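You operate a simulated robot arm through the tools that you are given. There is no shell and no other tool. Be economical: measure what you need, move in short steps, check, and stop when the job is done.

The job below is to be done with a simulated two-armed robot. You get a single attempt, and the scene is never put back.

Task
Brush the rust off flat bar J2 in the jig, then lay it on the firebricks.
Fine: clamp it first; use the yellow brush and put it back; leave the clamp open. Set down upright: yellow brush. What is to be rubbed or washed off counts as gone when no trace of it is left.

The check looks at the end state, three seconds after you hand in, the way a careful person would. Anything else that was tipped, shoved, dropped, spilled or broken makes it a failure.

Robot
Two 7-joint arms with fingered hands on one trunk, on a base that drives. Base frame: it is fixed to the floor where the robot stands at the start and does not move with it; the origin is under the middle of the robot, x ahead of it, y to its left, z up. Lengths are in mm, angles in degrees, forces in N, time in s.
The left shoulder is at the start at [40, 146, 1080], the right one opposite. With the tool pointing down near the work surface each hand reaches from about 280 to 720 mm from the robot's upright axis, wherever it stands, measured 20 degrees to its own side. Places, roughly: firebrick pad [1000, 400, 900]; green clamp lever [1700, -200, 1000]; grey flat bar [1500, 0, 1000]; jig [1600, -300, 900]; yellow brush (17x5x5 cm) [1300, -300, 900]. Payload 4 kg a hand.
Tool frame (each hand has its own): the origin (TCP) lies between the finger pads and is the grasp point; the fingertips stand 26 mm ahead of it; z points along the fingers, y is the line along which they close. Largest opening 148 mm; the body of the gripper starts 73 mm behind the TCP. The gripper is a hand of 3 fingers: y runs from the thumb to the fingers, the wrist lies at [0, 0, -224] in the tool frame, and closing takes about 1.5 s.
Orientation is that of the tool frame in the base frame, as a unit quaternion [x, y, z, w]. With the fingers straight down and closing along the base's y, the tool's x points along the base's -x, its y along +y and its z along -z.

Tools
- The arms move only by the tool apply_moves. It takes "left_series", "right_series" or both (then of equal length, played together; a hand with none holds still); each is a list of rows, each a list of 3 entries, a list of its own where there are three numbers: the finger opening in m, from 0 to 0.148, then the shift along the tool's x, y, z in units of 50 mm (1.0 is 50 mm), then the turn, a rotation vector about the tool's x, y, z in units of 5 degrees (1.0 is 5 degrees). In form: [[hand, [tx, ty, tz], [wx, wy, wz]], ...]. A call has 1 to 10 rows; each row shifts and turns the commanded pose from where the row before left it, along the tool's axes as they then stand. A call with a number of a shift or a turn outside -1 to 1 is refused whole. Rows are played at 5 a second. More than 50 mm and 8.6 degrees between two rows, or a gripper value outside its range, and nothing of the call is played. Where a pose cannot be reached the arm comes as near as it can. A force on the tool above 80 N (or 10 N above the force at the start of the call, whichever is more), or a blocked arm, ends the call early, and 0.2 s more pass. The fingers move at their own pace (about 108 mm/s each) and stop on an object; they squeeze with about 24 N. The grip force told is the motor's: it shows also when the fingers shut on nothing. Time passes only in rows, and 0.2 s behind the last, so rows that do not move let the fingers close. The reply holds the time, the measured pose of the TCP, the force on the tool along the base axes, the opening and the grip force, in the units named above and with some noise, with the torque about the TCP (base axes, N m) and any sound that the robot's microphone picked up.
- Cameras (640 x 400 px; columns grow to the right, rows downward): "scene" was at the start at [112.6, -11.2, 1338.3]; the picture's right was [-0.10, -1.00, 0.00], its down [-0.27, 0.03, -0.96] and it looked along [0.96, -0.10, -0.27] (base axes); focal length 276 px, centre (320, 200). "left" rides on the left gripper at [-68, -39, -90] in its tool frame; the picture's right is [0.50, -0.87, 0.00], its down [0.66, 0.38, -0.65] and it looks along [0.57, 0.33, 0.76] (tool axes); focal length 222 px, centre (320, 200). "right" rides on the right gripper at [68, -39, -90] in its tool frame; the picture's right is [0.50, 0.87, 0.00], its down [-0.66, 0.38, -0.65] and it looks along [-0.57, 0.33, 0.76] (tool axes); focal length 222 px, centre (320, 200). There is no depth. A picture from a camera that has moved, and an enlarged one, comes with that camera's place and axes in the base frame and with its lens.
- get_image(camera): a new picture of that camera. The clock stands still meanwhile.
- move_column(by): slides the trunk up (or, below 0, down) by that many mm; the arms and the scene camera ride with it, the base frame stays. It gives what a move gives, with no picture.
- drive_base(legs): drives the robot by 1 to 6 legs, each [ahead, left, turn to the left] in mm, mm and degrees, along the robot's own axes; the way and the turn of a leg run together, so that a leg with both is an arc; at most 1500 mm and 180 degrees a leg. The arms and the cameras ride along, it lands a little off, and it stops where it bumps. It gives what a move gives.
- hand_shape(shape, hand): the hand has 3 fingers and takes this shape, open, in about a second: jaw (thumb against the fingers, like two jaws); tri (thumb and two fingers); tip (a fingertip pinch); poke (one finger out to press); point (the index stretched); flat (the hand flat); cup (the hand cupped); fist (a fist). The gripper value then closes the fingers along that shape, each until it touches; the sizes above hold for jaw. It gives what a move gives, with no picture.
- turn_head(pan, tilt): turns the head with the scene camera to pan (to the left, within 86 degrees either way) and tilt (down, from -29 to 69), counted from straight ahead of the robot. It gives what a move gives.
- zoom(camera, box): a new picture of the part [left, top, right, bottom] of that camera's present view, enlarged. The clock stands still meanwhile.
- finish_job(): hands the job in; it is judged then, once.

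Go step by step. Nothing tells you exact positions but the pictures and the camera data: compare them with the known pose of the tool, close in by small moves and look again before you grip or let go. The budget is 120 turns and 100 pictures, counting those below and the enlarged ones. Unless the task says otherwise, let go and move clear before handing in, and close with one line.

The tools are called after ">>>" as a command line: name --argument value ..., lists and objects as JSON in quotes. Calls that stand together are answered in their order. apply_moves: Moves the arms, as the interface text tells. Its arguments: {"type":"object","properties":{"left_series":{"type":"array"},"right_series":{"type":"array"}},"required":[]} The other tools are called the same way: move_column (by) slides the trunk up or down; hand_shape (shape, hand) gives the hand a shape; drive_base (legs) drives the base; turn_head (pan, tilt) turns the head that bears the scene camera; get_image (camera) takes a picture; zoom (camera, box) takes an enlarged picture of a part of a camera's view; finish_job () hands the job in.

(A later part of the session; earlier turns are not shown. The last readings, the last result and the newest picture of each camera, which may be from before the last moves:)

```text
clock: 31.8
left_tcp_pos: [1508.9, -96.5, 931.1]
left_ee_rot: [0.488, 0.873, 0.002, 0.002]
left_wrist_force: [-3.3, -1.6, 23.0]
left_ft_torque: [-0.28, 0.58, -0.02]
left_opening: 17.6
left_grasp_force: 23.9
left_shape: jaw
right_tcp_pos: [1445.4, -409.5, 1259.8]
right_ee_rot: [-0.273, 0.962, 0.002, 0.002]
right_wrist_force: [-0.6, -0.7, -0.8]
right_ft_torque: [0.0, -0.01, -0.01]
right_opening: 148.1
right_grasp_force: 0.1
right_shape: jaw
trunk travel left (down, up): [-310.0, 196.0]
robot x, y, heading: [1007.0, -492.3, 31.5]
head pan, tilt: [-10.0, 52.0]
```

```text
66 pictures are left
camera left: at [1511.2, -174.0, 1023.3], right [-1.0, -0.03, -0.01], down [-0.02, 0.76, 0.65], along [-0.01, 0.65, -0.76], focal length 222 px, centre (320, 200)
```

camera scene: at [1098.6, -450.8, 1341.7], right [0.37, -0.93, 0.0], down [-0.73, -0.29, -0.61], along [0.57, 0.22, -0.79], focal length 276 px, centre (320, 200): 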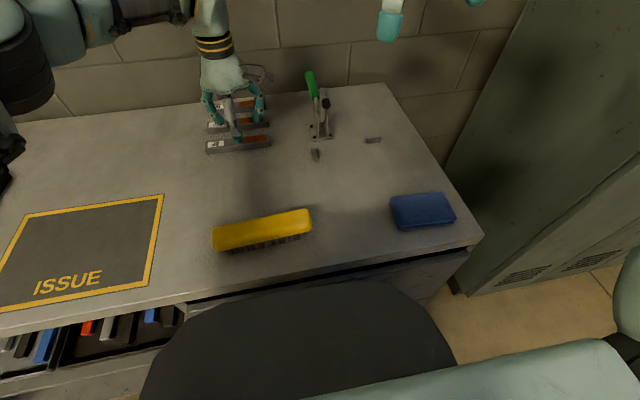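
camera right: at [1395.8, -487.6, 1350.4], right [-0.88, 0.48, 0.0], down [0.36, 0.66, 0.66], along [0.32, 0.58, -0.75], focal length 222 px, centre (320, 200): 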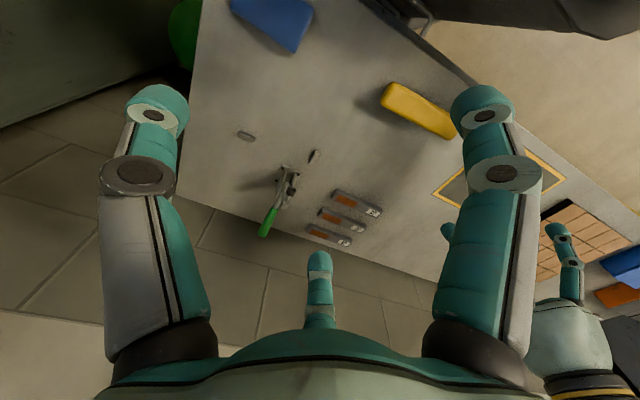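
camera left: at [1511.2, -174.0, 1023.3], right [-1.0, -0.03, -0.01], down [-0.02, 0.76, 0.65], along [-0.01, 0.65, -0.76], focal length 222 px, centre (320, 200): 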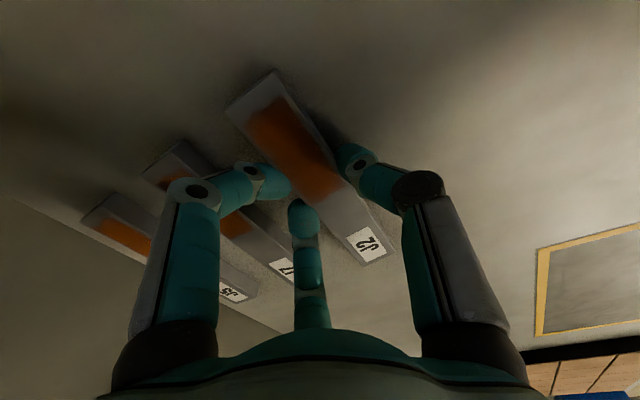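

>>> apply_moves --left_series '[[0.0, [0, 0, -0.2], [0, 0, 0]], [0.0, [0, 0, -0.2], [0, 0, 0]], [0.0, [0, 0, -0.3], [0, 0, 0]], [0.0, [0, 0, -0.3], [0, 0, 0]], [0.0, [0, 0, 0], [0, 0, 0]]]'

>>> zoom --camera "left" --box '[160, 40, 480, 280]'

>>> zoom --camera "scene" --box '[180, 65, 340, 165]'

```text
clock: 33.0
left_tcp_pos: [1510.4, -94.5, 956.0]
left_ee_rot: [0.487, 0.873, 0.002, 0.003]
left_wrist_force: [0.7, 0.1, -5.3]
left_ft_torque: [-0.11, -0.05, 0.04]
left_opening: 14.0
left_grasp_force: 24.1
left_shape: jaw
left hand out of reach, approached as far as the arm can: row 3, 4
right_tcp_pos: [1447.5, -407.1, 1259.7]
right_ee_rot: [-0.274, 0.962, 0.0, 0.0]
right_wrist_force: [0.3, -0.5, -0.3]
right_ft_torque: [0.0, 0.04, -0.03]
right_opening: 148.0
right_grasp_force: 0.0
right_shape: jaw
trunk travel left (down, up): [-310.0, 196.0]
robot x, y, heading: [1005.4, -494.2, 31.7]
head pan, tilt: [-10.0, 52.0]
```

```text
1.67 times, centred on (320, 160) of left
camera zoom: at [1512.3, -171.5, 1047.8], right [-1.0, -0.03, 0.0], down [-0.03, 0.76, 0.65], along [-0.02, 0.65, -0.76], focal length 370 px, centre (320, 267)
```

zoom: 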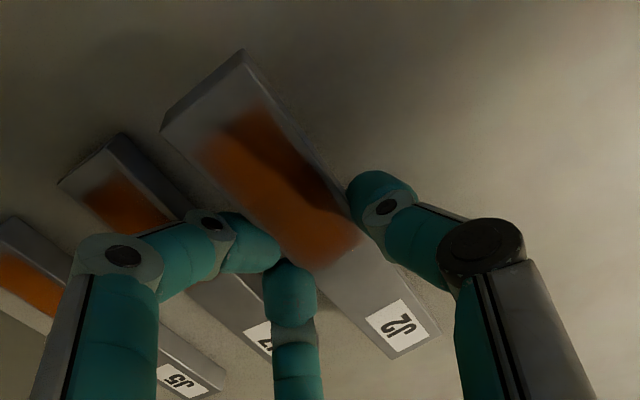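

```text
4.00 times, centred on (260, 115) of scene
camera zoom: at [1091.5, -455.1, 1342.1], right [0.37, -0.93, 0.0], down [-0.73, -0.29, -0.62], along [0.57, 0.23, -0.79], focal length 1106 px, centre (560, 540)
```

zoom: 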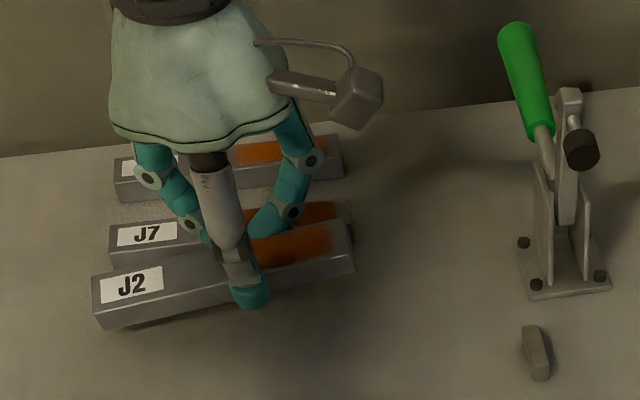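

Bar is held (≈5 N). I pull it back and carry it right, to the front of the jig, then look.

>>> apply_moves --left_series '[[0.0, [0, -0.7, 0], [0, 0, 0]], [0.0, [0, -0.7, 0], [0, 0, 0]], [0.0, [-0.3, -0.7, 0], [0, 0, 0]], [0.0, [-0.8, 0, 0], [0, 0, 0]], [0.0, [-0.8, 0, 0], [0, 0, 0]], [0.0, [-0.8, 0, 0], [0, 0, 0]], [0.0, [-0.8, 0, 0], [0, 0, 0]], [0.0, [-0.8, 0, 0], [0, 0, 0]], [0.0, [-0.5, 0, 0], [0, 0, 0]], [0.0, [0, 0, 0], [0, 0, 0]]]'

>>> get_image --camera "scene"

>>> get_image --camera "left"

```text
clock: 35.2
left_tcp_pos: [1546.9, -353.9, 955.0]
left_ee_rot: [0.489, 0.872, 0.0, 0.001]
left_wrist_force: [-0.5, 0.3, -5.2]
left_ft_torque: [-0.09, -0.1, -0.01]
left_opening: 13.9
left_grasp_force: 23.4
left_shape: jaw
right_tcp_pos: [1447.7, -407.0, 1258.5]
right_ee_rot: [-0.273, 0.962, 0.0, 0.001]
right_wrist_force: [0.4, 0.2, -0.1]
right_ft_torque: [-0.02, 0.01, 0.0]
right_opening: 147.8
right_grasp_force: 0.1
right_shape: jaw
trunk travel left (down, up): [-310.0, 196.0]
robot x, y, heading: [1002.1, -491.3, 31.6]
head pan, tilt: [-10.0, 52.0]
```

```text
63 pictures are left
camera scene: at [1091.7, -454.5, 1342.1], right [0.37, -0.93, 0.0], down [-0.73, -0.29, -0.61], along [0.57, 0.23, -0.79], focal length 276 px, centre (320, 200)
```

scene: 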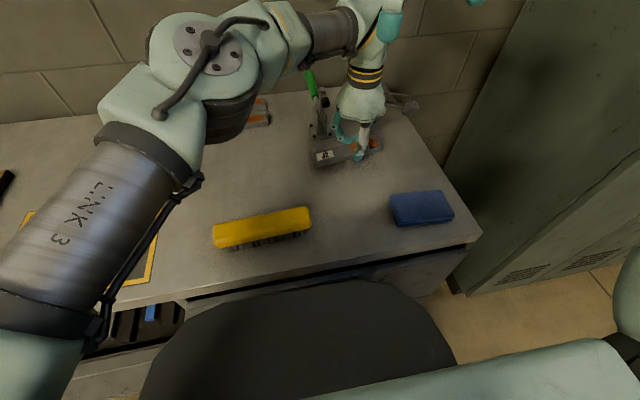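

```text
62 pictures are left
camera left: at [1549.5, -432.0, 1047.6], right [-1.0, -0.03, 0.0], down [-0.02, 0.76, 0.65], along [-0.02, 0.65, -0.76], focal length 222 px, centre (320, 200)
```

left: 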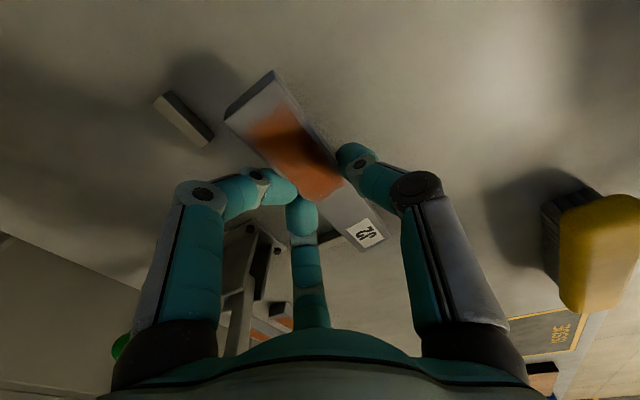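

>>> zoom --camera "left" --box '[140, 50, 420, 270]'

>>> zoom --camera "scene" --box '[270, 60, 430, 180]'

```text
1.82 times, centred on (280, 160) of left
camera zoom: at [1549.5, -432.0, 1047.6], right [-1.0, -0.03, 0.0], down [-0.02, 0.76, 0.65], along [-0.02, 0.65, -0.76], focal length 404 px, centre (393, 273)
```

zoom: 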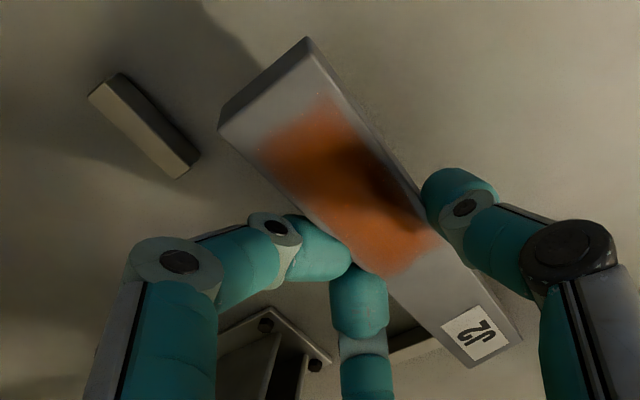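

```text
3.33 times, centred on (350, 120) of scene
camera zoom: at [1091.7, -454.5, 1342.1], right [0.37, -0.93, 0.0], down [-0.73, -0.29, -0.61], along [0.57, 0.23, -0.79], focal length 921 px, centre (220, 467)
```

zoom: 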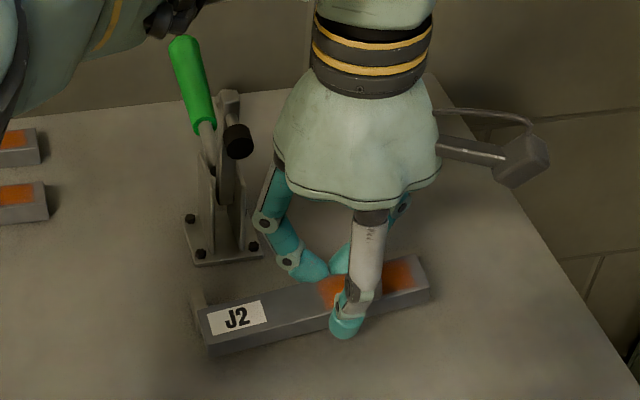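

The jig geometry is clear: the bar must go 20 mm right, 30 mm forward, then down; later I push it left against the end stop. Moving in.

>>> apply_moves --left_series '[[0.0, [-0.4, 0, 0], [0, 0, 0]], [0.0, [0, 0.3, 0], [0, 0, 0]], [0.0, [0, 0.26, 0], [0, 0, 0]], [0.0, [0, 0, 0.2], [0, 0, 0]], [0.0, [0, 0, 0.1], [0, 0, 0]], [0.0, [0, 0, 0], [0, 0, 0]]]'

>>> zoom --camera "left" --box '[140, 50, 420, 270]'

>>> zoom --camera "scene" --box '[270, 60, 430, 180]'

```text
clock: 36.6
left_tcp_pos: [1559.6, -336.0, 936.6]
left_ee_rot: [0.488, 0.873, 0.0, 0.002]
left_wrist_force: [0.9, -1.2, -1.2]
left_ft_torque: [0.1, 0.08, 0.02]
left_opening: 13.8
left_grasp_force: 23.8
left_shape: jaw
left hand out of reach, approached as far as the arm can: row 1, 2, 3
right_tcp_pos: [1448.0, -407.5, 1258.5]
right_ee_rot: [-0.273, 0.962, 0.001, 0.002]
right_wrist_force: [0.2, 0.2, -0.7]
right_ft_torque: [0.0, 0.02, -0.04]
right_opening: 147.8
right_grasp_force: 0.1
right_shape: jaw
trunk travel left (down, up): [-310.0, 196.0]
robot x, y, heading: [1004.2, -490.9, 32.0]
head pan, tilt: [-10.0, 52.0]
```

```text
1.82 times, centred on (280, 160) of left
camera zoom: at [1562.2, -413.8, 1029.2], right [-1.0, -0.03, 0.0], down [-0.02, 0.76, 0.65], along [-0.02, 0.65, -0.76], focal length 404 px, centre (393, 273)
```

zoom: 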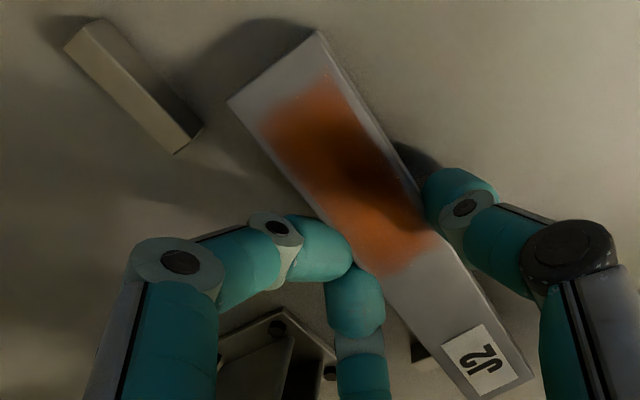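

```text
3.33 times, centred on (350, 120) of scene
camera zoom: at [1091.5, -455.5, 1342.1], right [0.37, -0.93, 0.0], down [-0.73, -0.29, -0.62], along [0.57, 0.23, -0.79], focal length 921 px, centre (220, 467)
```

zoom: 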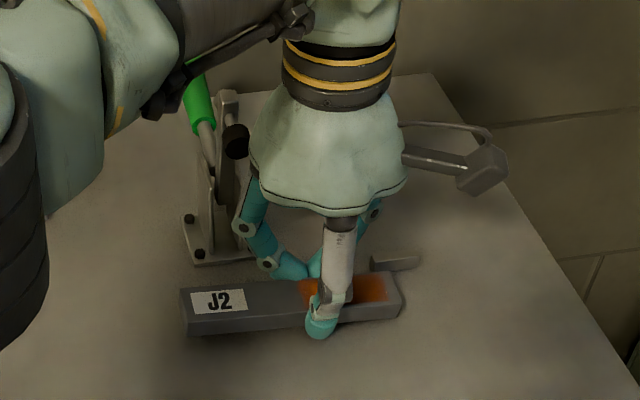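

The left arm is at its reach limit here; I back off, lift, and shift the base 100 mm right for better reach.

>>> apply_moves --left_series '[[0.0, [0, 0, -0.1], [0, 0, 0]], [0.0, [0, -0.6, 0], [0, 0, 0]], [0.0, [0, -0.4, -0.4], [0, 0, 0]], [0.0, [0, 0, 0], [0, 0, 0]]]'

>>> drive_base --legs '[[-15, 0, 0], [0, -100, 0], [13, 0, 0]]'

>>> get_image --camera "scene"

```text
clock: 37.6
left_tcp_pos: [1518.6, -363.2, 960.5]
left_ee_rot: [0.489, 0.872, 0.0, -0.001]
left_wrist_force: [0.4, -0.2, -5.2]
left_ft_torque: [-0.08, -0.08, 0.01]
left_opening: 13.4
left_grasp_force: 23.7
left_shape: jaw
right_tcp_pos: [1449.0, -407.7, 1258.5]
right_ee_rot: [-0.273, 0.962, 0.001, 0.001]
right_wrist_force: [-0.6, 0.1, 0.1]
right_ft_torque: [-0.01, 0.02, 0.01]
right_opening: 147.8
right_grasp_force: 0.1
right_shape: jaw
trunk travel left (down, up): [-310.0, 196.0]
robot x, y, heading: [1007.1, -491.0, 31.6]
head pan, tilt: [-10.0, 52.0]
```

```text
clock: 39.5
left_tcp_pos: [1566.8, -451.7, 962.0]
left_ee_rot: [0.488, 0.873, 0.001, 0.002]
left_wrist_force: [-0.7, 0.5, -5.8]
left_ft_torque: [-0.06, -0.06, 0.01]
left_opening: 13.5
left_grasp_force: 23.6
left_shape: jaw
right_tcp_pos: [1496.4, -495.9, 1260.6]
right_ee_rot: [-0.272, 0.962, 0.001, 0.002]
right_wrist_force: [0.1, -0.5, 0.8]
right_ft_torque: [-0.02, -0.02, -0.01]
right_opening: 147.6
right_grasp_force: 0.1
right_shape: jaw
trunk travel left (down, up): [-310.0, 196.0]
robot x, y, heading: [1055.7, -577.9, 31.5]
head pan, tilt: [-10.0, 52.0]
```

```text
57 pictures are left
camera scene: at [1139.3, -542.9, 1342.4], right [0.37, -0.93, 0.0], down [-0.73, -0.29, -0.62], along [0.57, 0.23, -0.79], focal length 276 px, centre (320, 200)
```

scene: 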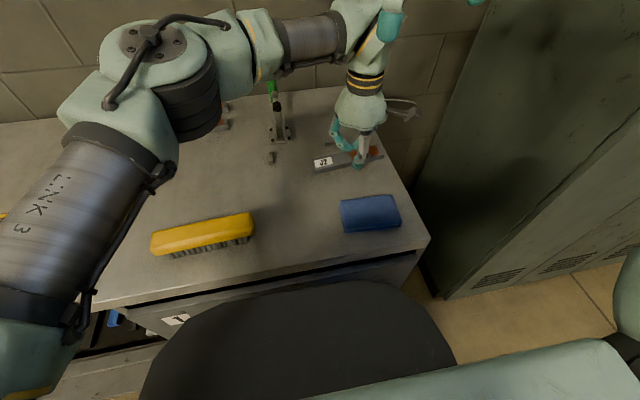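

>>> apply_moves --left_series '[[0.0, [0, 0.66, 0], [0, 0, 0]], [0.0, [0, 0.66, 0], [0, 0, 0]], [0.0, [0.6, 0, 0], [0, 0, 0]], [0.0, [0.6, 0, 0.1], [0, 0, 0]], [0.0, [0.2, 0, 0.1], [0, 0, 0]], [0.0, [0, 0, 0], [0, 0, 0]]]'

>>> zoom --camera "left" --box '[140, 50, 420, 270]'

>>> zoom --camera "scene" --box '[240, 60, 400, 180]'

```text
clock: 40.9
left_tcp_pos: [1578.2, -351.2, 951.8]
left_ee_rot: [0.489, 0.872, 0.0, 0.001]
left_wrist_force: [0.2, 0.5, -5.7]
left_ft_torque: [-0.05, -0.04, 0.02]
left_opening: 13.5
left_grasp_force: 23.7
left_shape: jaw
left hand out of reach, approached as far as the arm can: row 2
right_tcp_pos: [1498.5, -495.1, 1258.8]
right_ee_rot: [-0.273, 0.962, 0.001, 0.0]
right_wrist_force: [0.7, -0.4, -1.2]
right_ft_torque: [-0.01, 0.01, -0.03]
right_opening: 147.8
right_grasp_force: 0.0
right_shape: jaw
trunk travel left (down, up): [-310.0, 196.0]
robot x, y, heading: [1055.1, -576.3, 31.5]
head pan, tilt: [-10.0, 52.0]
```

```text
1.82 times, centred on (280, 160) of left
camera zoom: at [1579.7, -429.4, 1043.5], right [-1.0, -0.03, 0.0], down [-0.02, 0.76, 0.65], along [-0.02, 0.65, -0.76], focal length 404 px, centre (393, 273)
```

zoom: 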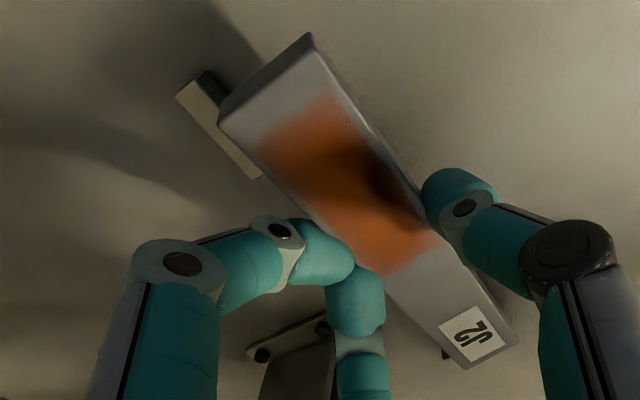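

```text
3.33 times, centred on (320, 120) of scene
camera zoom: at [1142.9, -541.7, 1342.1], right [0.37, -0.93, 0.0], down [-0.73, -0.29, -0.61], along [0.57, 0.23, -0.79], focal length 921 px, centre (320, 467)
```

zoom: 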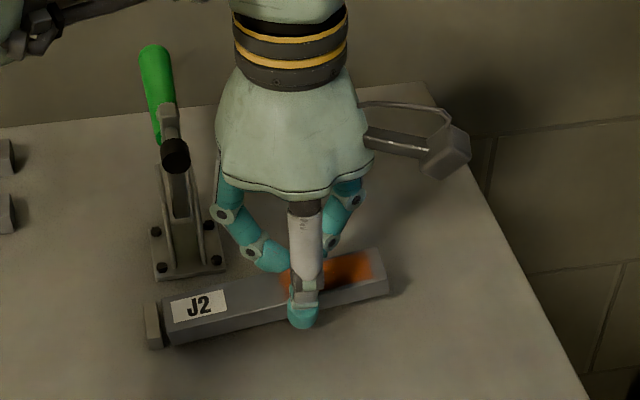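

Nicely aligned. I lower until the bar rests on the bench.

>>> apply_moves --left_series '[[0.0, [0, 0, 0.2], [0, 0, 0]], [0.0, [0, 0, 0.1], [0, 0, 0]], [0.0, [0, 0, 0.06], [0, 0, 0]], [0.0, [0, 0, 0], [0, 0, 0]]]'

>>> zoom --camera "left" --box '[140, 50, 420, 270]'

>>> zoom --camera "scene" --box '[260, 110, 360, 185]'

```text
clock: 41.9
left_tcp_pos: [1578.4, -352.4, 933.4]
left_ee_rot: [0.488, 0.873, 0.0, 0.001]
left_wrist_force: [0.4, -1.0, -3.9]
left_ft_torque: [0.07, 0.07, -0.01]
left_opening: 13.5
left_grasp_force: 24.3
left_shape: jaw
right_tcp_pos: [1498.7, -495.9, 1258.0]
right_ee_rot: [-0.273, 0.962, 0.002, 0.001]
right_wrist_force: [-0.7, -0.3, -0.5]
right_ft_torque: [0.01, 0.03, -0.02]
right_opening: 147.9
right_grasp_force: 0.1
right_shape: jaw
trunk travel left (down, up): [-310.0, 196.0]
robot x, y, heading: [1055.7, -579.1, 31.6]
head pan, tilt: [-10.0, 52.0]
```

```text
1.82 times, centred on (280, 160) of left
camera zoom: at [1580.4, -430.0, 1025.5], right [-1.0, -0.03, 0.0], down [-0.02, 0.76, 0.65], along [-0.02, 0.65, -0.76], focal length 404 px, centre (393, 273)
```

zoom: 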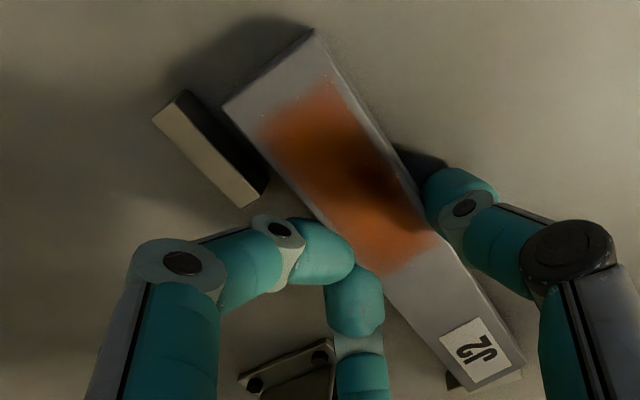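

```text
5.33 times, centred on (310, 148) of scene
camera zoom: at [1142.8, -542.2, 1342.1], right [0.37, -0.93, 0.0], down [-0.73, -0.29, -0.62], along [0.57, 0.23, -0.79], focal length 1474 px, centre (373, 480)
```

zoom: 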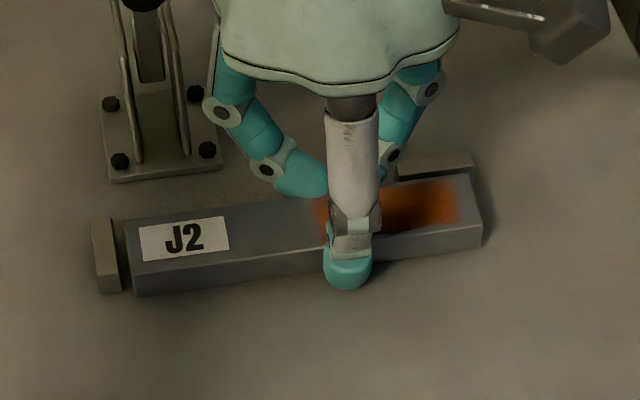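

>>> apply_moves --left_series '[[0.0, [0, 0.08, 0], [0, 0, 0]], [0.0, [0, 0.08, 0], [0, 0, 0]], [0.0, [0.05, 0, 0], [0, 0, 0]], [0.0, [0, 0, 0], [0, 0, 0]]]'

>>> zoom --camera "left" --box '[140, 50, 420, 270]'

```text
clock: 42.9
left_tcp_pos: [1583.2, -345.9, 932.3]
left_ee_rot: [0.489, 0.873, 0.0, 0.001]
left_wrist_force: [0.0, 0.0, -3.8]
left_ft_torque: [0.06, 0.1, 0.02]
left_opening: 13.1
left_grasp_force: 24.2
left_shape: jaw
right_tcp_pos: [1499.1, -495.2, 1259.2]
right_ee_rot: [-0.273, 0.962, 0.001, -0.001]
right_wrist_force: [-0.9, 0.0, 0.1]
right_ft_torque: [-0.01, -0.01, 0.02]
right_opening: 147.9
right_grasp_force: 0.1
right_shape: jaw
trunk travel left (down, up): [-310.0, 196.0]
robot x, y, heading: [1059.6, -579.1, 31.3]
head pan, tilt: [-10.0, 52.0]
```

```text
1.82 times, centred on (280, 160) of left
camera zoom: at [1586.0, -423.4, 1025.1], right [-1.0, -0.03, 0.0], down [-0.02, 0.76, 0.65], along [-0.02, 0.65, -0.76], focal length 404 px, centre (393, 273)
```

zoom: 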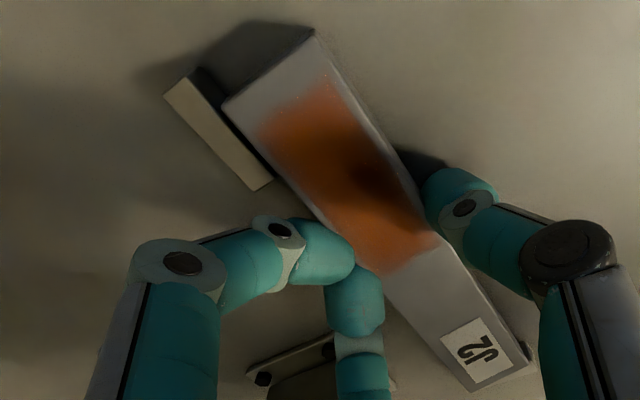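

>>> apply_moves --left_series '[[0.0, [0, 0.06, 0], [0, 0, 0]], [0.0, [0.04, 0.04, 0], [0, 0, 0]], [0.0, [0, 0, 0], [0, 0, 0]]]'

>>> zoom --camera "scene" --box '[260, 110, 360, 185]'

```text
clock: 43.7
left_tcp_pos: [1585.9, -341.8, 932.9]
left_ee_rot: [0.489, 0.872, -0.001, 0.001]
left_wrist_force: [-3.0, -2.5, -4.4]
left_ft_torque: [-0.02, 0.18, -0.11]
left_opening: 12.9
left_grasp_force: 23.8
left_shape: jaw
right_tcp_pos: [1498.7, -496.1, 1257.8]
right_ee_rot: [-0.272, 0.962, 0.002, 0.002]
right_wrist_force: [0.9, 0.3, 0.0]
right_ft_torque: [0.01, 0.02, -0.01]
right_opening: 148.0
right_grasp_force: 0.1
right_shape: jaw
trunk travel left (down, up): [-310.0, 196.0]
robot x, y, heading: [1056.6, -582.9, 31.4]
head pan, tilt: [-10.0, 52.0]
```

```text
5.33 times, centred on (310, 148) of scene
camera zoom: at [1142.3, -542.5, 1342.1], right [0.37, -0.93, 0.0], down [-0.73, -0.29, -0.62], along [0.57, 0.23, -0.79], focal length 1474 px, centre (373, 480)
```

zoom: 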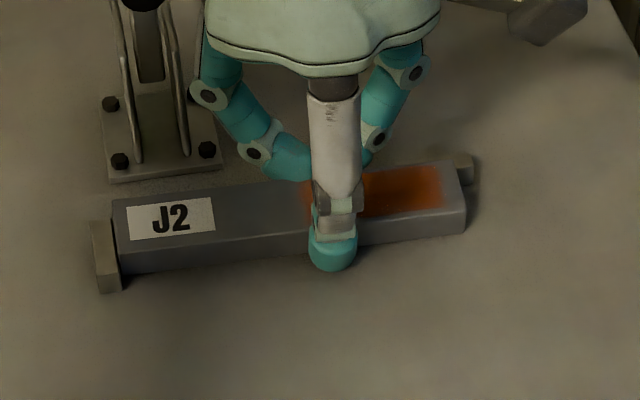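

Bar sits against both stops. I release and rise straight up.

>>> apply_moves --left_series '[[0.0, [0, 0, 0.04], [0, 0, 0]], [0.04, [0, 0, 0], [0, 0, 0]], [0.05, [0, 0, 0], [0, 0, 0]], [0.06, [0, 0, 0], [0, 0, 0]], [0.06, [0, 0, -0.3], [0, 0, 0]], [0.06, [0, 0, -0.5], [0, 0, 0]], [0.06, [0, 0, -0.2], [0, 0, 0]]]'

>>> zoom --camera "scene" --box '[260, 110, 360, 185]'

>>> zoom --camera "left" --box '[140, 50, 420, 270]'

```text
clock: 45.3
left_tcp_pos: [1587.6, -343.6, 979.0]
left_ee_rot: [0.49, 0.871, -0.001, 0.0]
left_wrist_force: [2.5, -5.9, -8.8]
left_ft_torque: [-0.36, 0.07, -0.15]
left_opening: 57.0
left_grasp_force: 0.1
left_shape: jaw
right_tcp_pos: [1501.1, -495.7, 1258.6]
right_ee_rot: [-0.272, 0.962, 0.002, 0.0]
right_wrist_force: [-0.5, -0.9, -0.4]
right_ft_torque: [0.0, 0.0, -0.04]
right_opening: 148.1
right_grasp_force: 0.1
right_shape: jaw
trunk travel left (down, up): [-310.0, 196.0]
robot x, y, heading: [1054.1, -579.2, 31.2]
head pan, tilt: [-10.0, 52.0]
```

```text
5.33 times, centred on (310, 148) of scene
camera zoom: at [1144.3, -543.2, 1341.9], right [0.37, -0.93, 0.0], down [-0.73, -0.29, -0.61], along [0.57, 0.23, -0.79], focal length 1474 px, centre (373, 480)
```

zoom: 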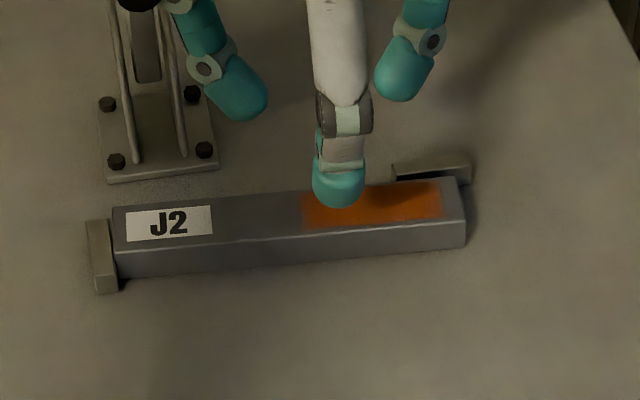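

```text
1.82 times, centred on (280, 160) of left
camera zoom: at [1590.2, -421.1, 1071.5], right [-1.0, -0.02, 0.0], down [-0.02, 0.76, 0.65], along [-0.02, 0.65, -0.76], focal length 404 px, centre (393, 273)
```

zoom: 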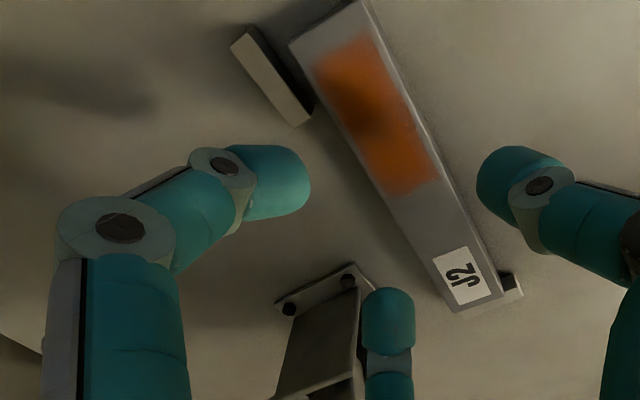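

The hand touches the clamp slightly; I move it right and away, then recheck.

>>> apply_moves --left_series '[[0.06, [-0.2, 0, 0.1], [0, 0, 0]], [0.06, [-0.4, 0, 0], [0, 0, 0]], [0.06, [0, -0.3, 0], [0, 0, 0]], [0.06, [0, 0, 0], [0, 0, 0]]]'

>>> get_image --camera "scene"

```text
clock: 46.3
left_tcp_pos: [1590.1, -373.6, 975.1]
left_ee_rot: [0.488, 0.873, 0.0, 0.002]
left_wrist_force: [-0.2, -0.7, 0.4]
left_ft_torque: [-0.01, 0.04, -0.02]
left_opening: 59.7
left_grasp_force: 0.0
left_shape: jaw
right_tcp_pos: [1498.8, -495.5, 1258.1]
right_ee_rot: [-0.272, 0.962, 0.0, 0.002]
right_wrist_force: [-0.1, 0.4, 0.2]
right_ft_torque: [0.01, -0.03, -0.01]
right_opening: 147.6
right_grasp_force: 0.0
right_shape: jaw
trunk travel left (down, up): [-310.0, 196.0]
robot x, y, heading: [1058.7, -578.0, 31.5]
head pan, tilt: [-10.0, 52.0]
```

```text
48 pictures are left
camera scene: at [1142.4, -542.3, 1342.1], right [0.37, -0.93, 0.0], down [-0.73, -0.29, -0.62], along [0.57, 0.23, -0.79], focal length 276 px, centre (320, 200)
```

scene: 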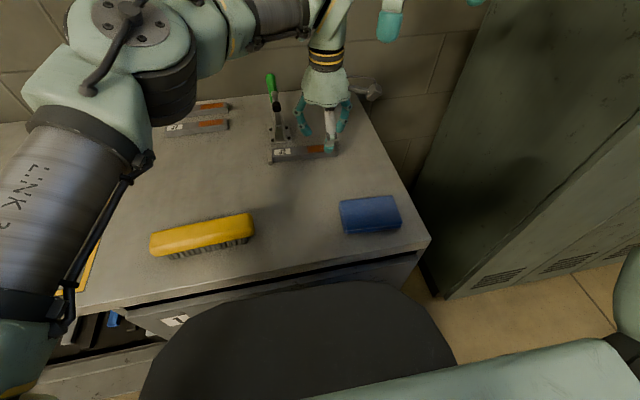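

Bar is in the jig and the hand is free. I retract the left hand back and up to its own side, then look at the clamp lever.

>>> apply_moves --left_series '[[0.06, [0, -0.9, -0.3], [0, 0, 0]], [0.06, [0, -0.9, -0.5], [0, 0, 0]], [0.06, [0, -0.9, -0.8], [0, 0, 0]], [0.06, [0.8, 0, -0.8], [0, 0, 0]], [0.06, [0.9, 0, -0.5], [0, 0, 0]], [0.06, [0.9, 0, 0], [0, 0, 0]], [0.06, [0.9, 0, 0], [0, 0, 0]], [0.06, [0.9, 0, 0], [0, 0, 0]]]'

>>> turn_head --pan 0 --tilt 35

>>> get_image --camera "scene"

>>> get_image --camera "right"

```text
refused: row 2 steps farther than a row can; nothing moved
```

```text
clock: 47.1
left_tcp_pos: [1590.2, -374.6, 974.8]
left_ee_rot: [0.488, 0.873, 0.0, 0.001]
left_wrist_force: [-0.3, -0.6, 0.5]
left_ft_torque: [0.02, -0.02, 0.01]
left_opening: 59.9
left_grasp_force: 0.1
left_shape: jaw
right_tcp_pos: [1498.6, -496.0, 1259.6]
right_ee_rot: [-0.272, 0.962, 0.001, 0.002]
right_wrist_force: [-0.7, 1.1, 0.0]
right_ft_torque: [0.03, -0.01, 0.03]
right_opening: 148.4
right_grasp_force: 0.0
right_shape: jaw
trunk travel left (down, up): [-310.0, 196.0]
robot x, y, heading: [1057.8, -580.5, 31.5]
head pan, tilt: [0.0, 35.0]
```

```text
47 pictures are left
camera scene: at [1147.5, -523.9, 1366.5], right [0.52, -0.85, 0.0], down [-0.49, -0.3, -0.82], along [0.7, 0.43, -0.57], focal length 276 px, centre (320, 200)
```

scene: 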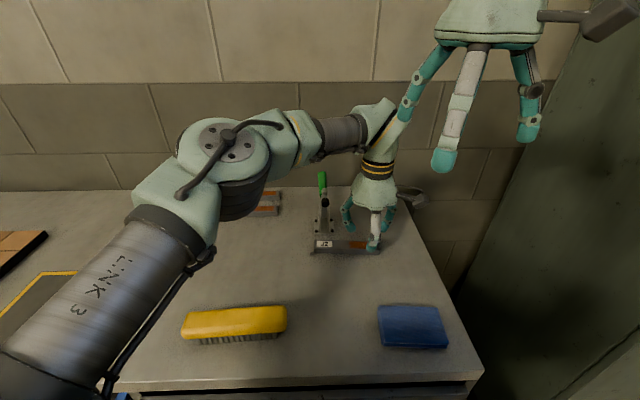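

```text
46 pictures are left
camera right: at [1462.8, -565.1, 1348.8], right [-0.88, 0.48, 0.0], down [0.36, 0.66, 0.66], along [0.31, 0.58, -0.75], focal length 222 px, centre (320, 200)
```

right: 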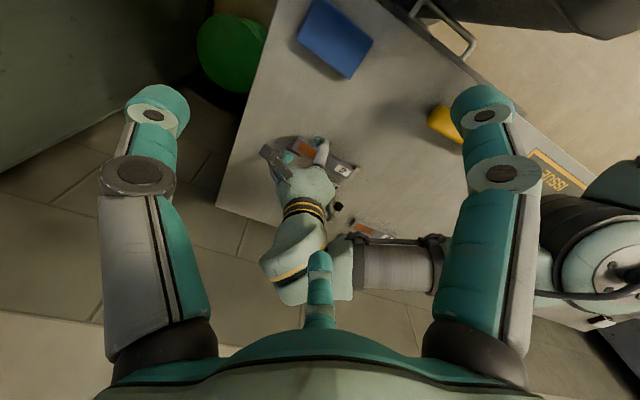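

>>> apply_moves --left_series '[[0.06, [0, -0.9, -0.3], [0, 0, 0]], [0.06, [0, -0.8, -0.5], [0, 0, 0]], [0.06, [0, -0.8, -0.5], [0, 0, 0]], [0.06, [0.8, 0, -0.5], [0, 0, 0]], [0.06, [0.9, 0, -0.3], [0, 0, 0]], [0.06, [0.95, 0, 0], [0, 0, 0]], [0.06, [0.95, 0, 0], [0, 0, 0]], [0.06, [0.95, 0, 0], [0, 0, 0]]]'

>>> zoom --camera "scene" --box '[250, 150, 410, 260]'

>>> zoom --camera "right" --box '[220, 100, 420, 260]'

```text
clock: 47.8
left_tcp_pos: [1503.1, -419.3, 1015.4]
left_ee_rot: [0.48, 0.877, -0.001, -0.01]
left_wrist_force: [0.2, 0.6, 0.3]
left_ft_torque: [0.02, -0.02, 0.03]
left_opening: 60.3
left_grasp_force: 0.0
left_shape: jaw
right_tcp_pos: [1482.6, -497.9, 1268.3]
right_ee_rot: [-0.283, 0.959, 0.007, -0.01]
right_wrist_force: [-25.2, -26.6, 19.2]
right_ft_torque: [0.4, 0.28, 0.89]
right_opening: 112.6
right_grasp_force: 0.0
right_shape: jaw
trunk travel left (down, up): [-310.0, 196.0]
robot x, y, heading: [1054.8, -578.0, 31.4]
head pan, tilt: [0.0, 35.0]
stopped in row 3 (right hand): the force on the tool passed its limit at 92 N (the readings are from after the stop); the commanded pose is now the measured one
```

```text
3.64 times, centred on (330, 205) of scene
camera zoom: at [1146.7, -524.0, 1366.6], right [0.52, -0.85, 0.0], down [-0.49, -0.3, -0.82], along [0.7, 0.43, -0.57], focal length 1005 px, centre (284, 182)
```

zoom: 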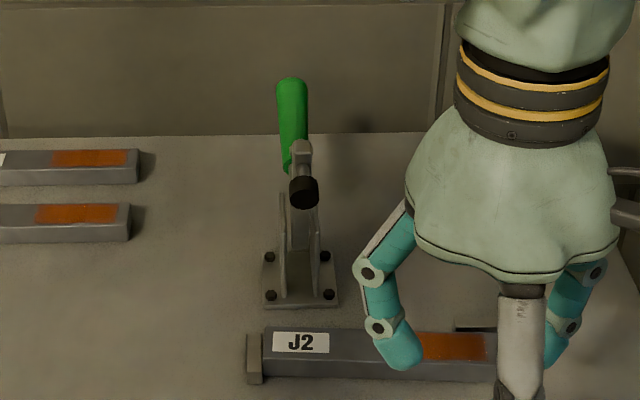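

```text
2.50 times, centred on (320, 180) of right
camera zoom: at [1451.1, -568.7, 1358.7], right [-0.89, 0.46, 0.02], down [0.36, 0.67, 0.65], along [0.28, 0.59, -0.76], focal length 555 px, centre (320, 250)
```

zoom: 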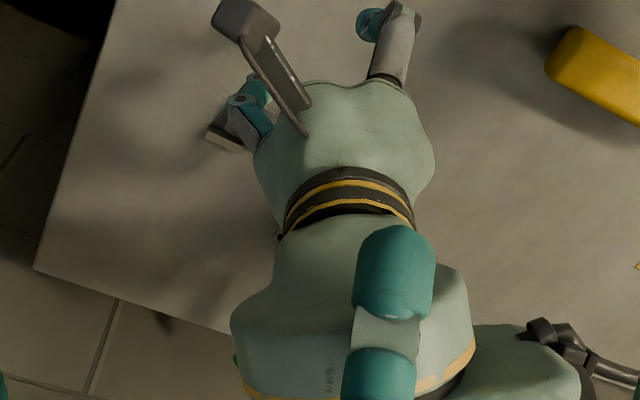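

The left wrist touched the right hand. I move the right hand up, back and right, then continue the retreat.

>>> apply_moves --right_series '[[0.1, [0.5, 0, -0.5], [0, 0, 0]], [0.1, [0.3, -0.6, -0.6], [0, 0, 0]], [0.1, [0.3, -0.8, -0.3], [0, 0, 0]], [0.1, [0, -0.9, 0], [0, 0, 0]], [0.1, [0, -0.9, 0], [0, 0, 0]]]'

>>> apply_moves --left_series '[[0.06, [0.8, -0.3, -0.3], [0, 0, 0]], [0.06, [0.9, -0.2, -0.3], [0, 0, 0]], [0.06, [0.95, 0, 0], [0, 0, 0]], [0.06, [0.95, 0, 0], [0, 0, 0]], [0.06, [0.95, 0, 0], [0, 0, 0]], [0.06, [0.95, 0, 0], [0, 0, 0]]]'

>>> get_image --camera "scene"

```text
clock: 49.0
left_tcp_pos: [1502.8, -424.1, 1017.1]
left_ee_rot: [0.484, 0.875, 0.0, -0.007]
left_wrist_force: [-0.3, -0.5, 0.0]
left_ft_torque: [-0.02, 0.0, -0.01]
left_opening: 60.1
left_grasp_force: 0.1
left_shape: jaw
right_tcp_pos: [1529.6, -662.9, 1332.9]
right_ee_rot: [-0.28, 0.96, 0.006, -0.005]
right_wrist_force: [-0.7, 0.0, 0.4]
right_ft_torque: [0.02, 0.02, 0.02]
right_opening: 100.1
right_grasp_force: 0.0
right_shape: jaw
trunk travel left (down, up): [-310.0, 196.0]
robot x, y, heading: [1053.3, -572.6, 31.7]
head pan, tilt: [0.0, 35.0]
```

```text
clock: 50.4
left_tcp_pos: [1333.3, -202.9, 1051.1]
left_ee_rot: [0.484, 0.875, -0.002, -0.006]
left_wrist_force: [0.3, 0.3, 0.2]
left_ft_torque: [0.03, 0.0, 0.04]
left_opening: 59.8
left_grasp_force: 0.1
left_shape: jaw
right_tcp_pos: [1528.3, -659.8, 1333.9]
right_ee_rot: [-0.28, 0.96, 0.005, -0.006]
right_wrist_force: [0.1, 0.2, -0.1]
right_ft_torque: [0.0, 0.01, -0.01]
right_opening: 99.8
right_grasp_force: 0.0
right_shape: jaw
trunk travel left (down, up): [-310.0, 196.0]
robot x, y, heading: [1055.7, -577.1, 31.5]
head pan, tilt: [0.0, 35.0]
```

```text
43 pictures are left
camera scene: at [1145.9, -522.3, 1366.6], right [0.52, -0.85, 0.0], down [-0.49, -0.3, -0.82], along [0.7, 0.43, -0.57], focal length 276 px, centre (320, 200)
```

scene: 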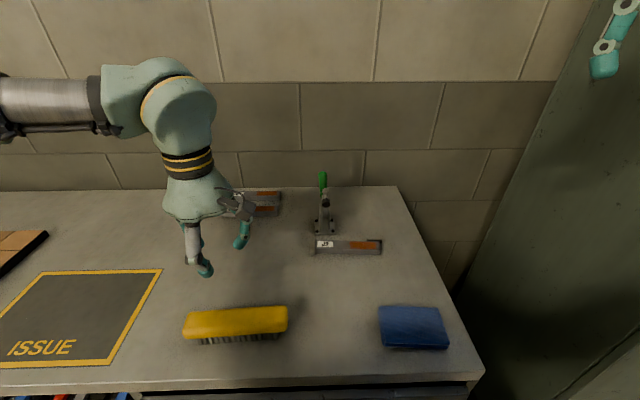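

I pitch the right hand forward 35° and bring it above and behind the clamp to grasp the green lever.

>>> apply_moves --right_series '[[0.08, [0, 0, 0], [0, -1, 0]], [0.08, [0, 0, 0], [0, -1, 0]], [0.08, [0, 0, 0], [0, -1, 0]], [0.08, [0, 0, 0], [0, -1, 0]], [0.08, [0, 0, 0], [0, -1, 0]], [0.08, [0, 0, 0], [0, -1, 0]], [0.08, [0, 0, 0], [0, -1, 0]], [0.08, [-0.247, 0.569, 0.69], [0, 0, 0]], [0.08, [-0.247, 0.569, 0.69], [0, 0, 0]], [0.08, [-0.247, 0.569, 0.69], [0, 0, 0]]]'

>>> apply_moves --right_series '[[0.08, [-0.247, 0.569, 0.69], [0, 0, 0]], [0.08, [-0.247, 0.569, 0.69], [0, 0, 0]], [0.08, [-0.247, 0.569, 0.69], [0, 0, 0]], [0.08, [-0.247, 0.569, 0.69], [0, 0, 0]], [0.08, [-0.247, 0.569, 0.69], [0, 0, 0]], [0.08, [-0.247, 0.569, 0.69], [0, 0, 0]], [0.08, [-0.247, 0.569, 0.69], [0, 0, 0]], [0.08, [0, 0, 0], [0, 0, 0]]]'

>>> get_image --camera "right"

>>> get_image --camera "scene"

```text
clock: 52.6
left_tcp_pos: [1335.1, -203.2, 1051.0]
left_ee_rot: [0.484, 0.875, -0.002, -0.008]
left_wrist_force: [0.7, 0.6, 0.2]
left_ft_torque: [-0.04, -0.01, -0.01]
left_opening: 60.0
left_grasp_force: 0.1
left_shape: jaw
right_tcp_pos: [1559.3, -538.6, 1269.0]
right_ee_rot: [-0.266, 0.917, 0.09, 0.283]
right_wrist_force: [0.2, 0.1, -0.4]
right_ft_torque: [-0.02, 0.02, 0.01]
right_opening: 80.9
right_grasp_force: 0.1
right_shape: jaw
trunk travel left (down, up): [-310.0, 196.0]
robot x, y, heading: [1050.7, -576.8, 31.7]
head pan, tilt: [0.0, 35.0]
```

```text
clock: 54.4
left_tcp_pos: [1334.6, -204.2, 1052.0]
left_ee_rot: [0.483, 0.875, -0.002, -0.008]
left_wrist_force: [-0.4, -1.0, 0.1]
left_ft_torque: [0.02, -0.02, 0.01]
left_opening: 59.9
left_grasp_force: 0.1
left_shape: jaw
right_tcp_pos: [1626.2, -258.7, 1124.4]
right_ee_rot: [-0.266, 0.917, 0.091, 0.283]
right_wrist_force: [-0.2, 0.3, -0.1]
right_ft_torque: [-0.03, 0.03, -0.01]
right_opening: 80.5
right_grasp_force: 0.1
right_shape: jaw
trunk travel left (down, up): [-310.0, 196.0]
robot x, y, heading: [1054.6, -576.2, 31.7]
head pan, tilt: [0.0, 35.0]
```

```text
42 pictures are left
camera right: at [1557.4, -350.5, 1159.2], right [-0.82, 0.51, -0.27], down [-0.06, 0.4, 0.92], along [0.58, 0.76, -0.3], focal length 222 px, centre (320, 200)
```

right: 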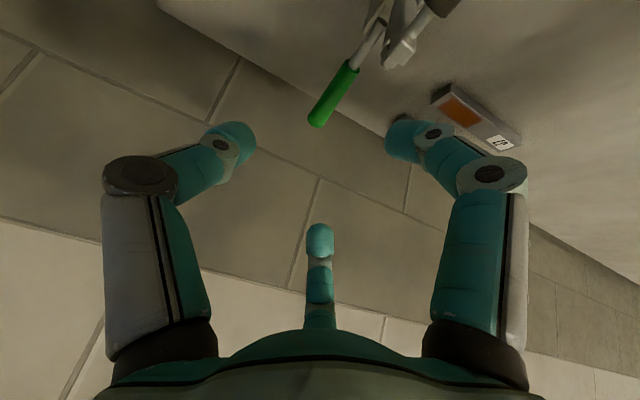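

```text
41 pictures are left
camera scene: at [1147.2, -524.9, 1366.6], right [0.52, -0.85, 0.0], down [-0.49, -0.3, -0.82], along [0.7, 0.43, -0.57], focal length 276 px, centre (320, 200)
```

scene: 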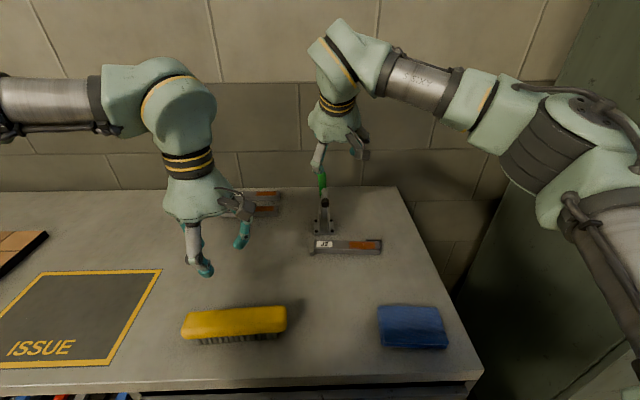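

Lever located: it points back, nearly level. I approach along the fingers and check.

>>> apply_moves --right_series '[[0.08, [0.05, 0.36, 0.6], [0, 0, 0]], [0.08, [0.05, 0, 0.8], [0, 0, 0]], [0.08, [0, 0, 0.8], [0, 0, 0]], [0.08, [0, 0, 0], [0, 0, 0]]]'

>>> get_image --camera "right"

```text
clock: 55.4
left_tcp_pos: [1334.3, -203.7, 1051.9]
left_ee_rot: [0.483, 0.875, -0.001, -0.007]
left_wrist_force: [0.1, 0.5, -0.4]
left_ft_torque: [-0.03, -0.02, 0.0]
left_opening: 59.7
left_grasp_force: 0.0
left_shape: jaw
right_tcp_pos: [1662.2, -210.3, 1031.1]
right_ee_rot: [-0.265, 0.917, 0.09, 0.284]
right_wrist_force: [0.5, 0.7, 0.0]
right_ft_torque: [0.01, 0.02, -0.02]
right_opening: 80.5
right_grasp_force: 0.0
right_shape: jaw
trunk travel left (down, up): [-310.0, 196.0]
robot x, y, heading: [1052.8, -577.1, 31.3]
head pan, tilt: [0.0, 35.0]
```

```text
40 pictures are left
camera right: at [1595.3, -302.1, 1066.0], right [-0.82, 0.51, -0.27], down [-0.06, 0.4, 0.92], along [0.58, 0.76, -0.3], focal length 222 px, centre (320, 200)
```

right: 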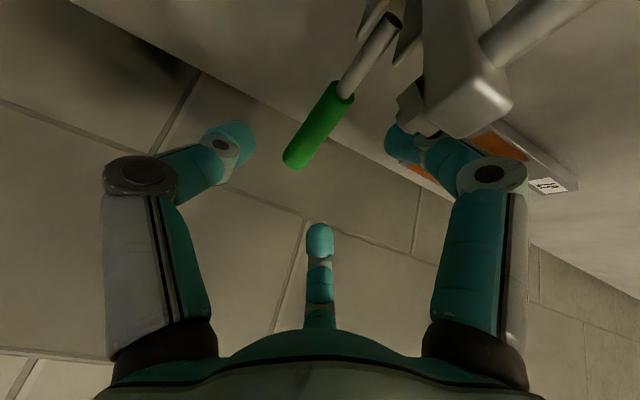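

>>> apply_moves --right_series '[[0.08, [0, -0.08, 0.6], [0, 0, 0]], [0.08, [0, 0, 0.7], [0, 0, 0]], [0.08, [0, 0, 0], [0, 0, 0]]]'

>>> get_image --camera "right"

```text
clock: 56.2
left_tcp_pos: [1336.1, -204.0, 1052.6]
left_ee_rot: [0.483, 0.875, -0.001, -0.009]
left_wrist_force: [-0.3, 0.5, 0.5]
left_ft_torque: [0.0, -0.02, -0.02]
left_opening: 59.8
left_grasp_force: 0.2
left_shape: jaw
right_tcp_pos: [1694.7, -193.5, 976.9]
right_ee_rot: [-0.266, 0.917, 0.092, 0.283]
right_wrist_force: [0.1, -0.2, 0.5]
right_ft_torque: [-0.04, 0.02, 0.0]
right_opening: 80.9
right_grasp_force: 0.1
right_shape: jaw
trunk travel left (down, up): [-310.0, 196.0]
robot x, y, heading: [1055.8, -577.1, 31.6]
head pan, tilt: [0.0, 35.0]
```

```text
39 pictures are left
camera right: at [1628.4, -285.2, 1012.3], right [-0.82, 0.51, -0.27], down [-0.05, 0.4, 0.92], along [0.58, 0.76, -0.3], focal length 222 px, centre (320, 200)
```

right: 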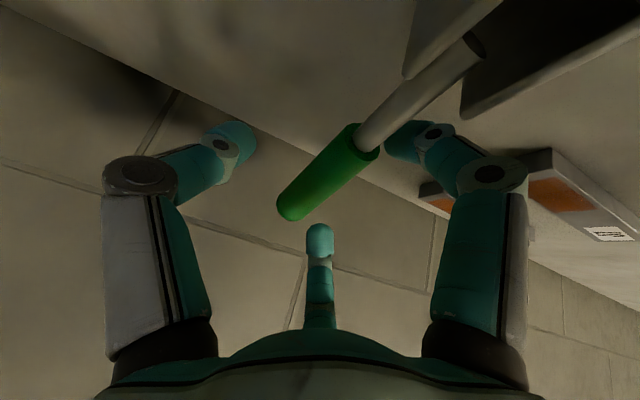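

The lever is between the fingers; I close on it.

>>> apply_moves --right_series '[[0.0, [0, 0, 0], [0, 0, 0]], [0.0, [0, 0, 0], [0, 0, 0]], [0.0, [0, 0, 0], [0, 0, 0]], [0.0, [0, 0, 0], [0, 0, 0]], [0.0, [0, 0, 0], [0, 0, 0]], [0.0, [0, 0, 0], [0, 0, 0]]]'

>>> get_image --camera "right"

```text
clock: 57.6
left_tcp_pos: [1335.3, -202.5, 1051.1]
left_ee_rot: [0.483, 0.876, -0.002, -0.008]
left_wrist_force: [-0.3, 0.6, -0.4]
left_ft_torque: [0.0, 0.0, 0.01]
left_opening: 60.1
left_grasp_force: 0.1
left_shape: jaw
right_tcp_pos: [1695.9, -192.1, 976.4]
right_ee_rot: [-0.266, 0.917, 0.091, 0.282]
right_wrist_force: [-2.6, -0.3, -5.8]
right_ft_torque: [0.04, -0.08, 0.02]
right_opening: 25.8
right_grasp_force: 23.8
right_shape: jaw
trunk travel left (down, up): [-310.0, 196.0]
robot x, y, heading: [1058.8, -579.5, 31.5]
head pan, tilt: [0.0, 35.0]
```

```text
38 pictures are left
camera right: at [1628.7, -284.5, 1011.5], right [-0.82, 0.51, -0.27], down [-0.05, 0.4, 0.92], along [0.58, 0.76, -0.3], focal length 222 px, centre (320, 200)
```

right: 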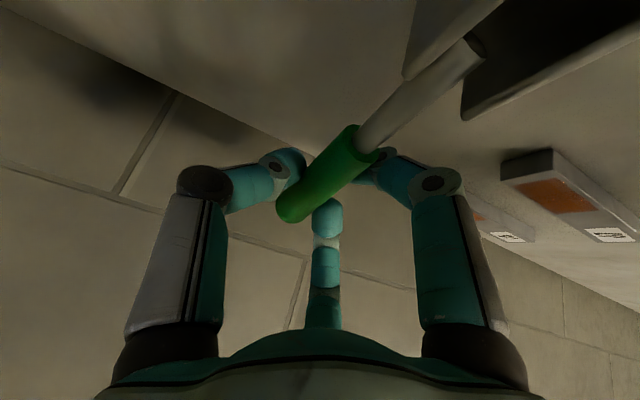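

Grasped. I swing the lever up along an arc about the clamp pivot, checking halfway.

>>> apply_moves --right_series '[[0.0, [-0.065, 0, -0.277], [0, 0, 0]], [0.0, [-0.065, 0, -0.277], [0, 0, 0]], [0.0, [0.01, 0, -0.289], [0, 0, 0]], [0.0, [0.01, 0, -0.289], [0, 0, 0]], [0.0, [0, 0, 0], [0, 0, 0]]]'

>>> get_image --camera "scene"

```text
clock: 58.8
left_tcp_pos: [1335.3, -202.2, 1051.1]
left_ee_rot: [0.484, 0.875, -0.001, -0.008]
left_wrist_force: [0.5, -0.1, 0.1]
left_ft_torque: [-0.01, 0.02, -0.01]
left_opening: 60.1
left_grasp_force: 0.1
left_shape: jaw
right_tcp_pos: [1673.7, -208.0, 1026.0]
right_ee_rot: [-0.266, 0.917, 0.09, 0.284]
right_wrist_force: [0.9, 6.5, 0.1]
right_ft_torque: [0.11, -0.31, -0.04]
right_opening: 22.3
right_grasp_force: 24.0
right_shape: jaw
trunk travel left (down, up): [-310.0, 196.0]
robot x, y, heading: [1058.5, -579.8, 31.5]
head pan, tilt: [0.0, 35.0]
```

```text
37 pictures are left
camera scene: at [1147.7, -522.2, 1366.4], right [0.52, -0.85, 0.0], down [-0.49, -0.3, -0.82], along [0.7, 0.43, -0.57], focal length 276 px, centre (320, 200)
```

scene: 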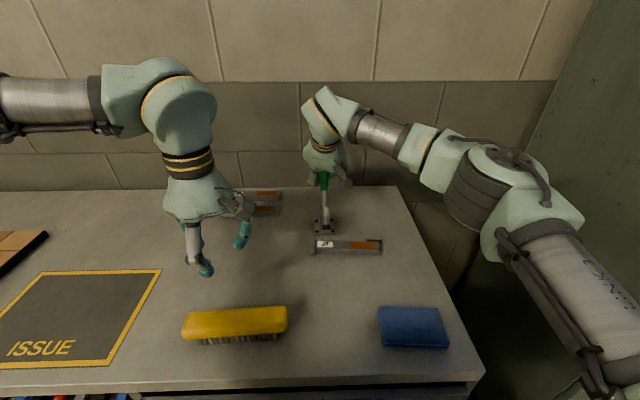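

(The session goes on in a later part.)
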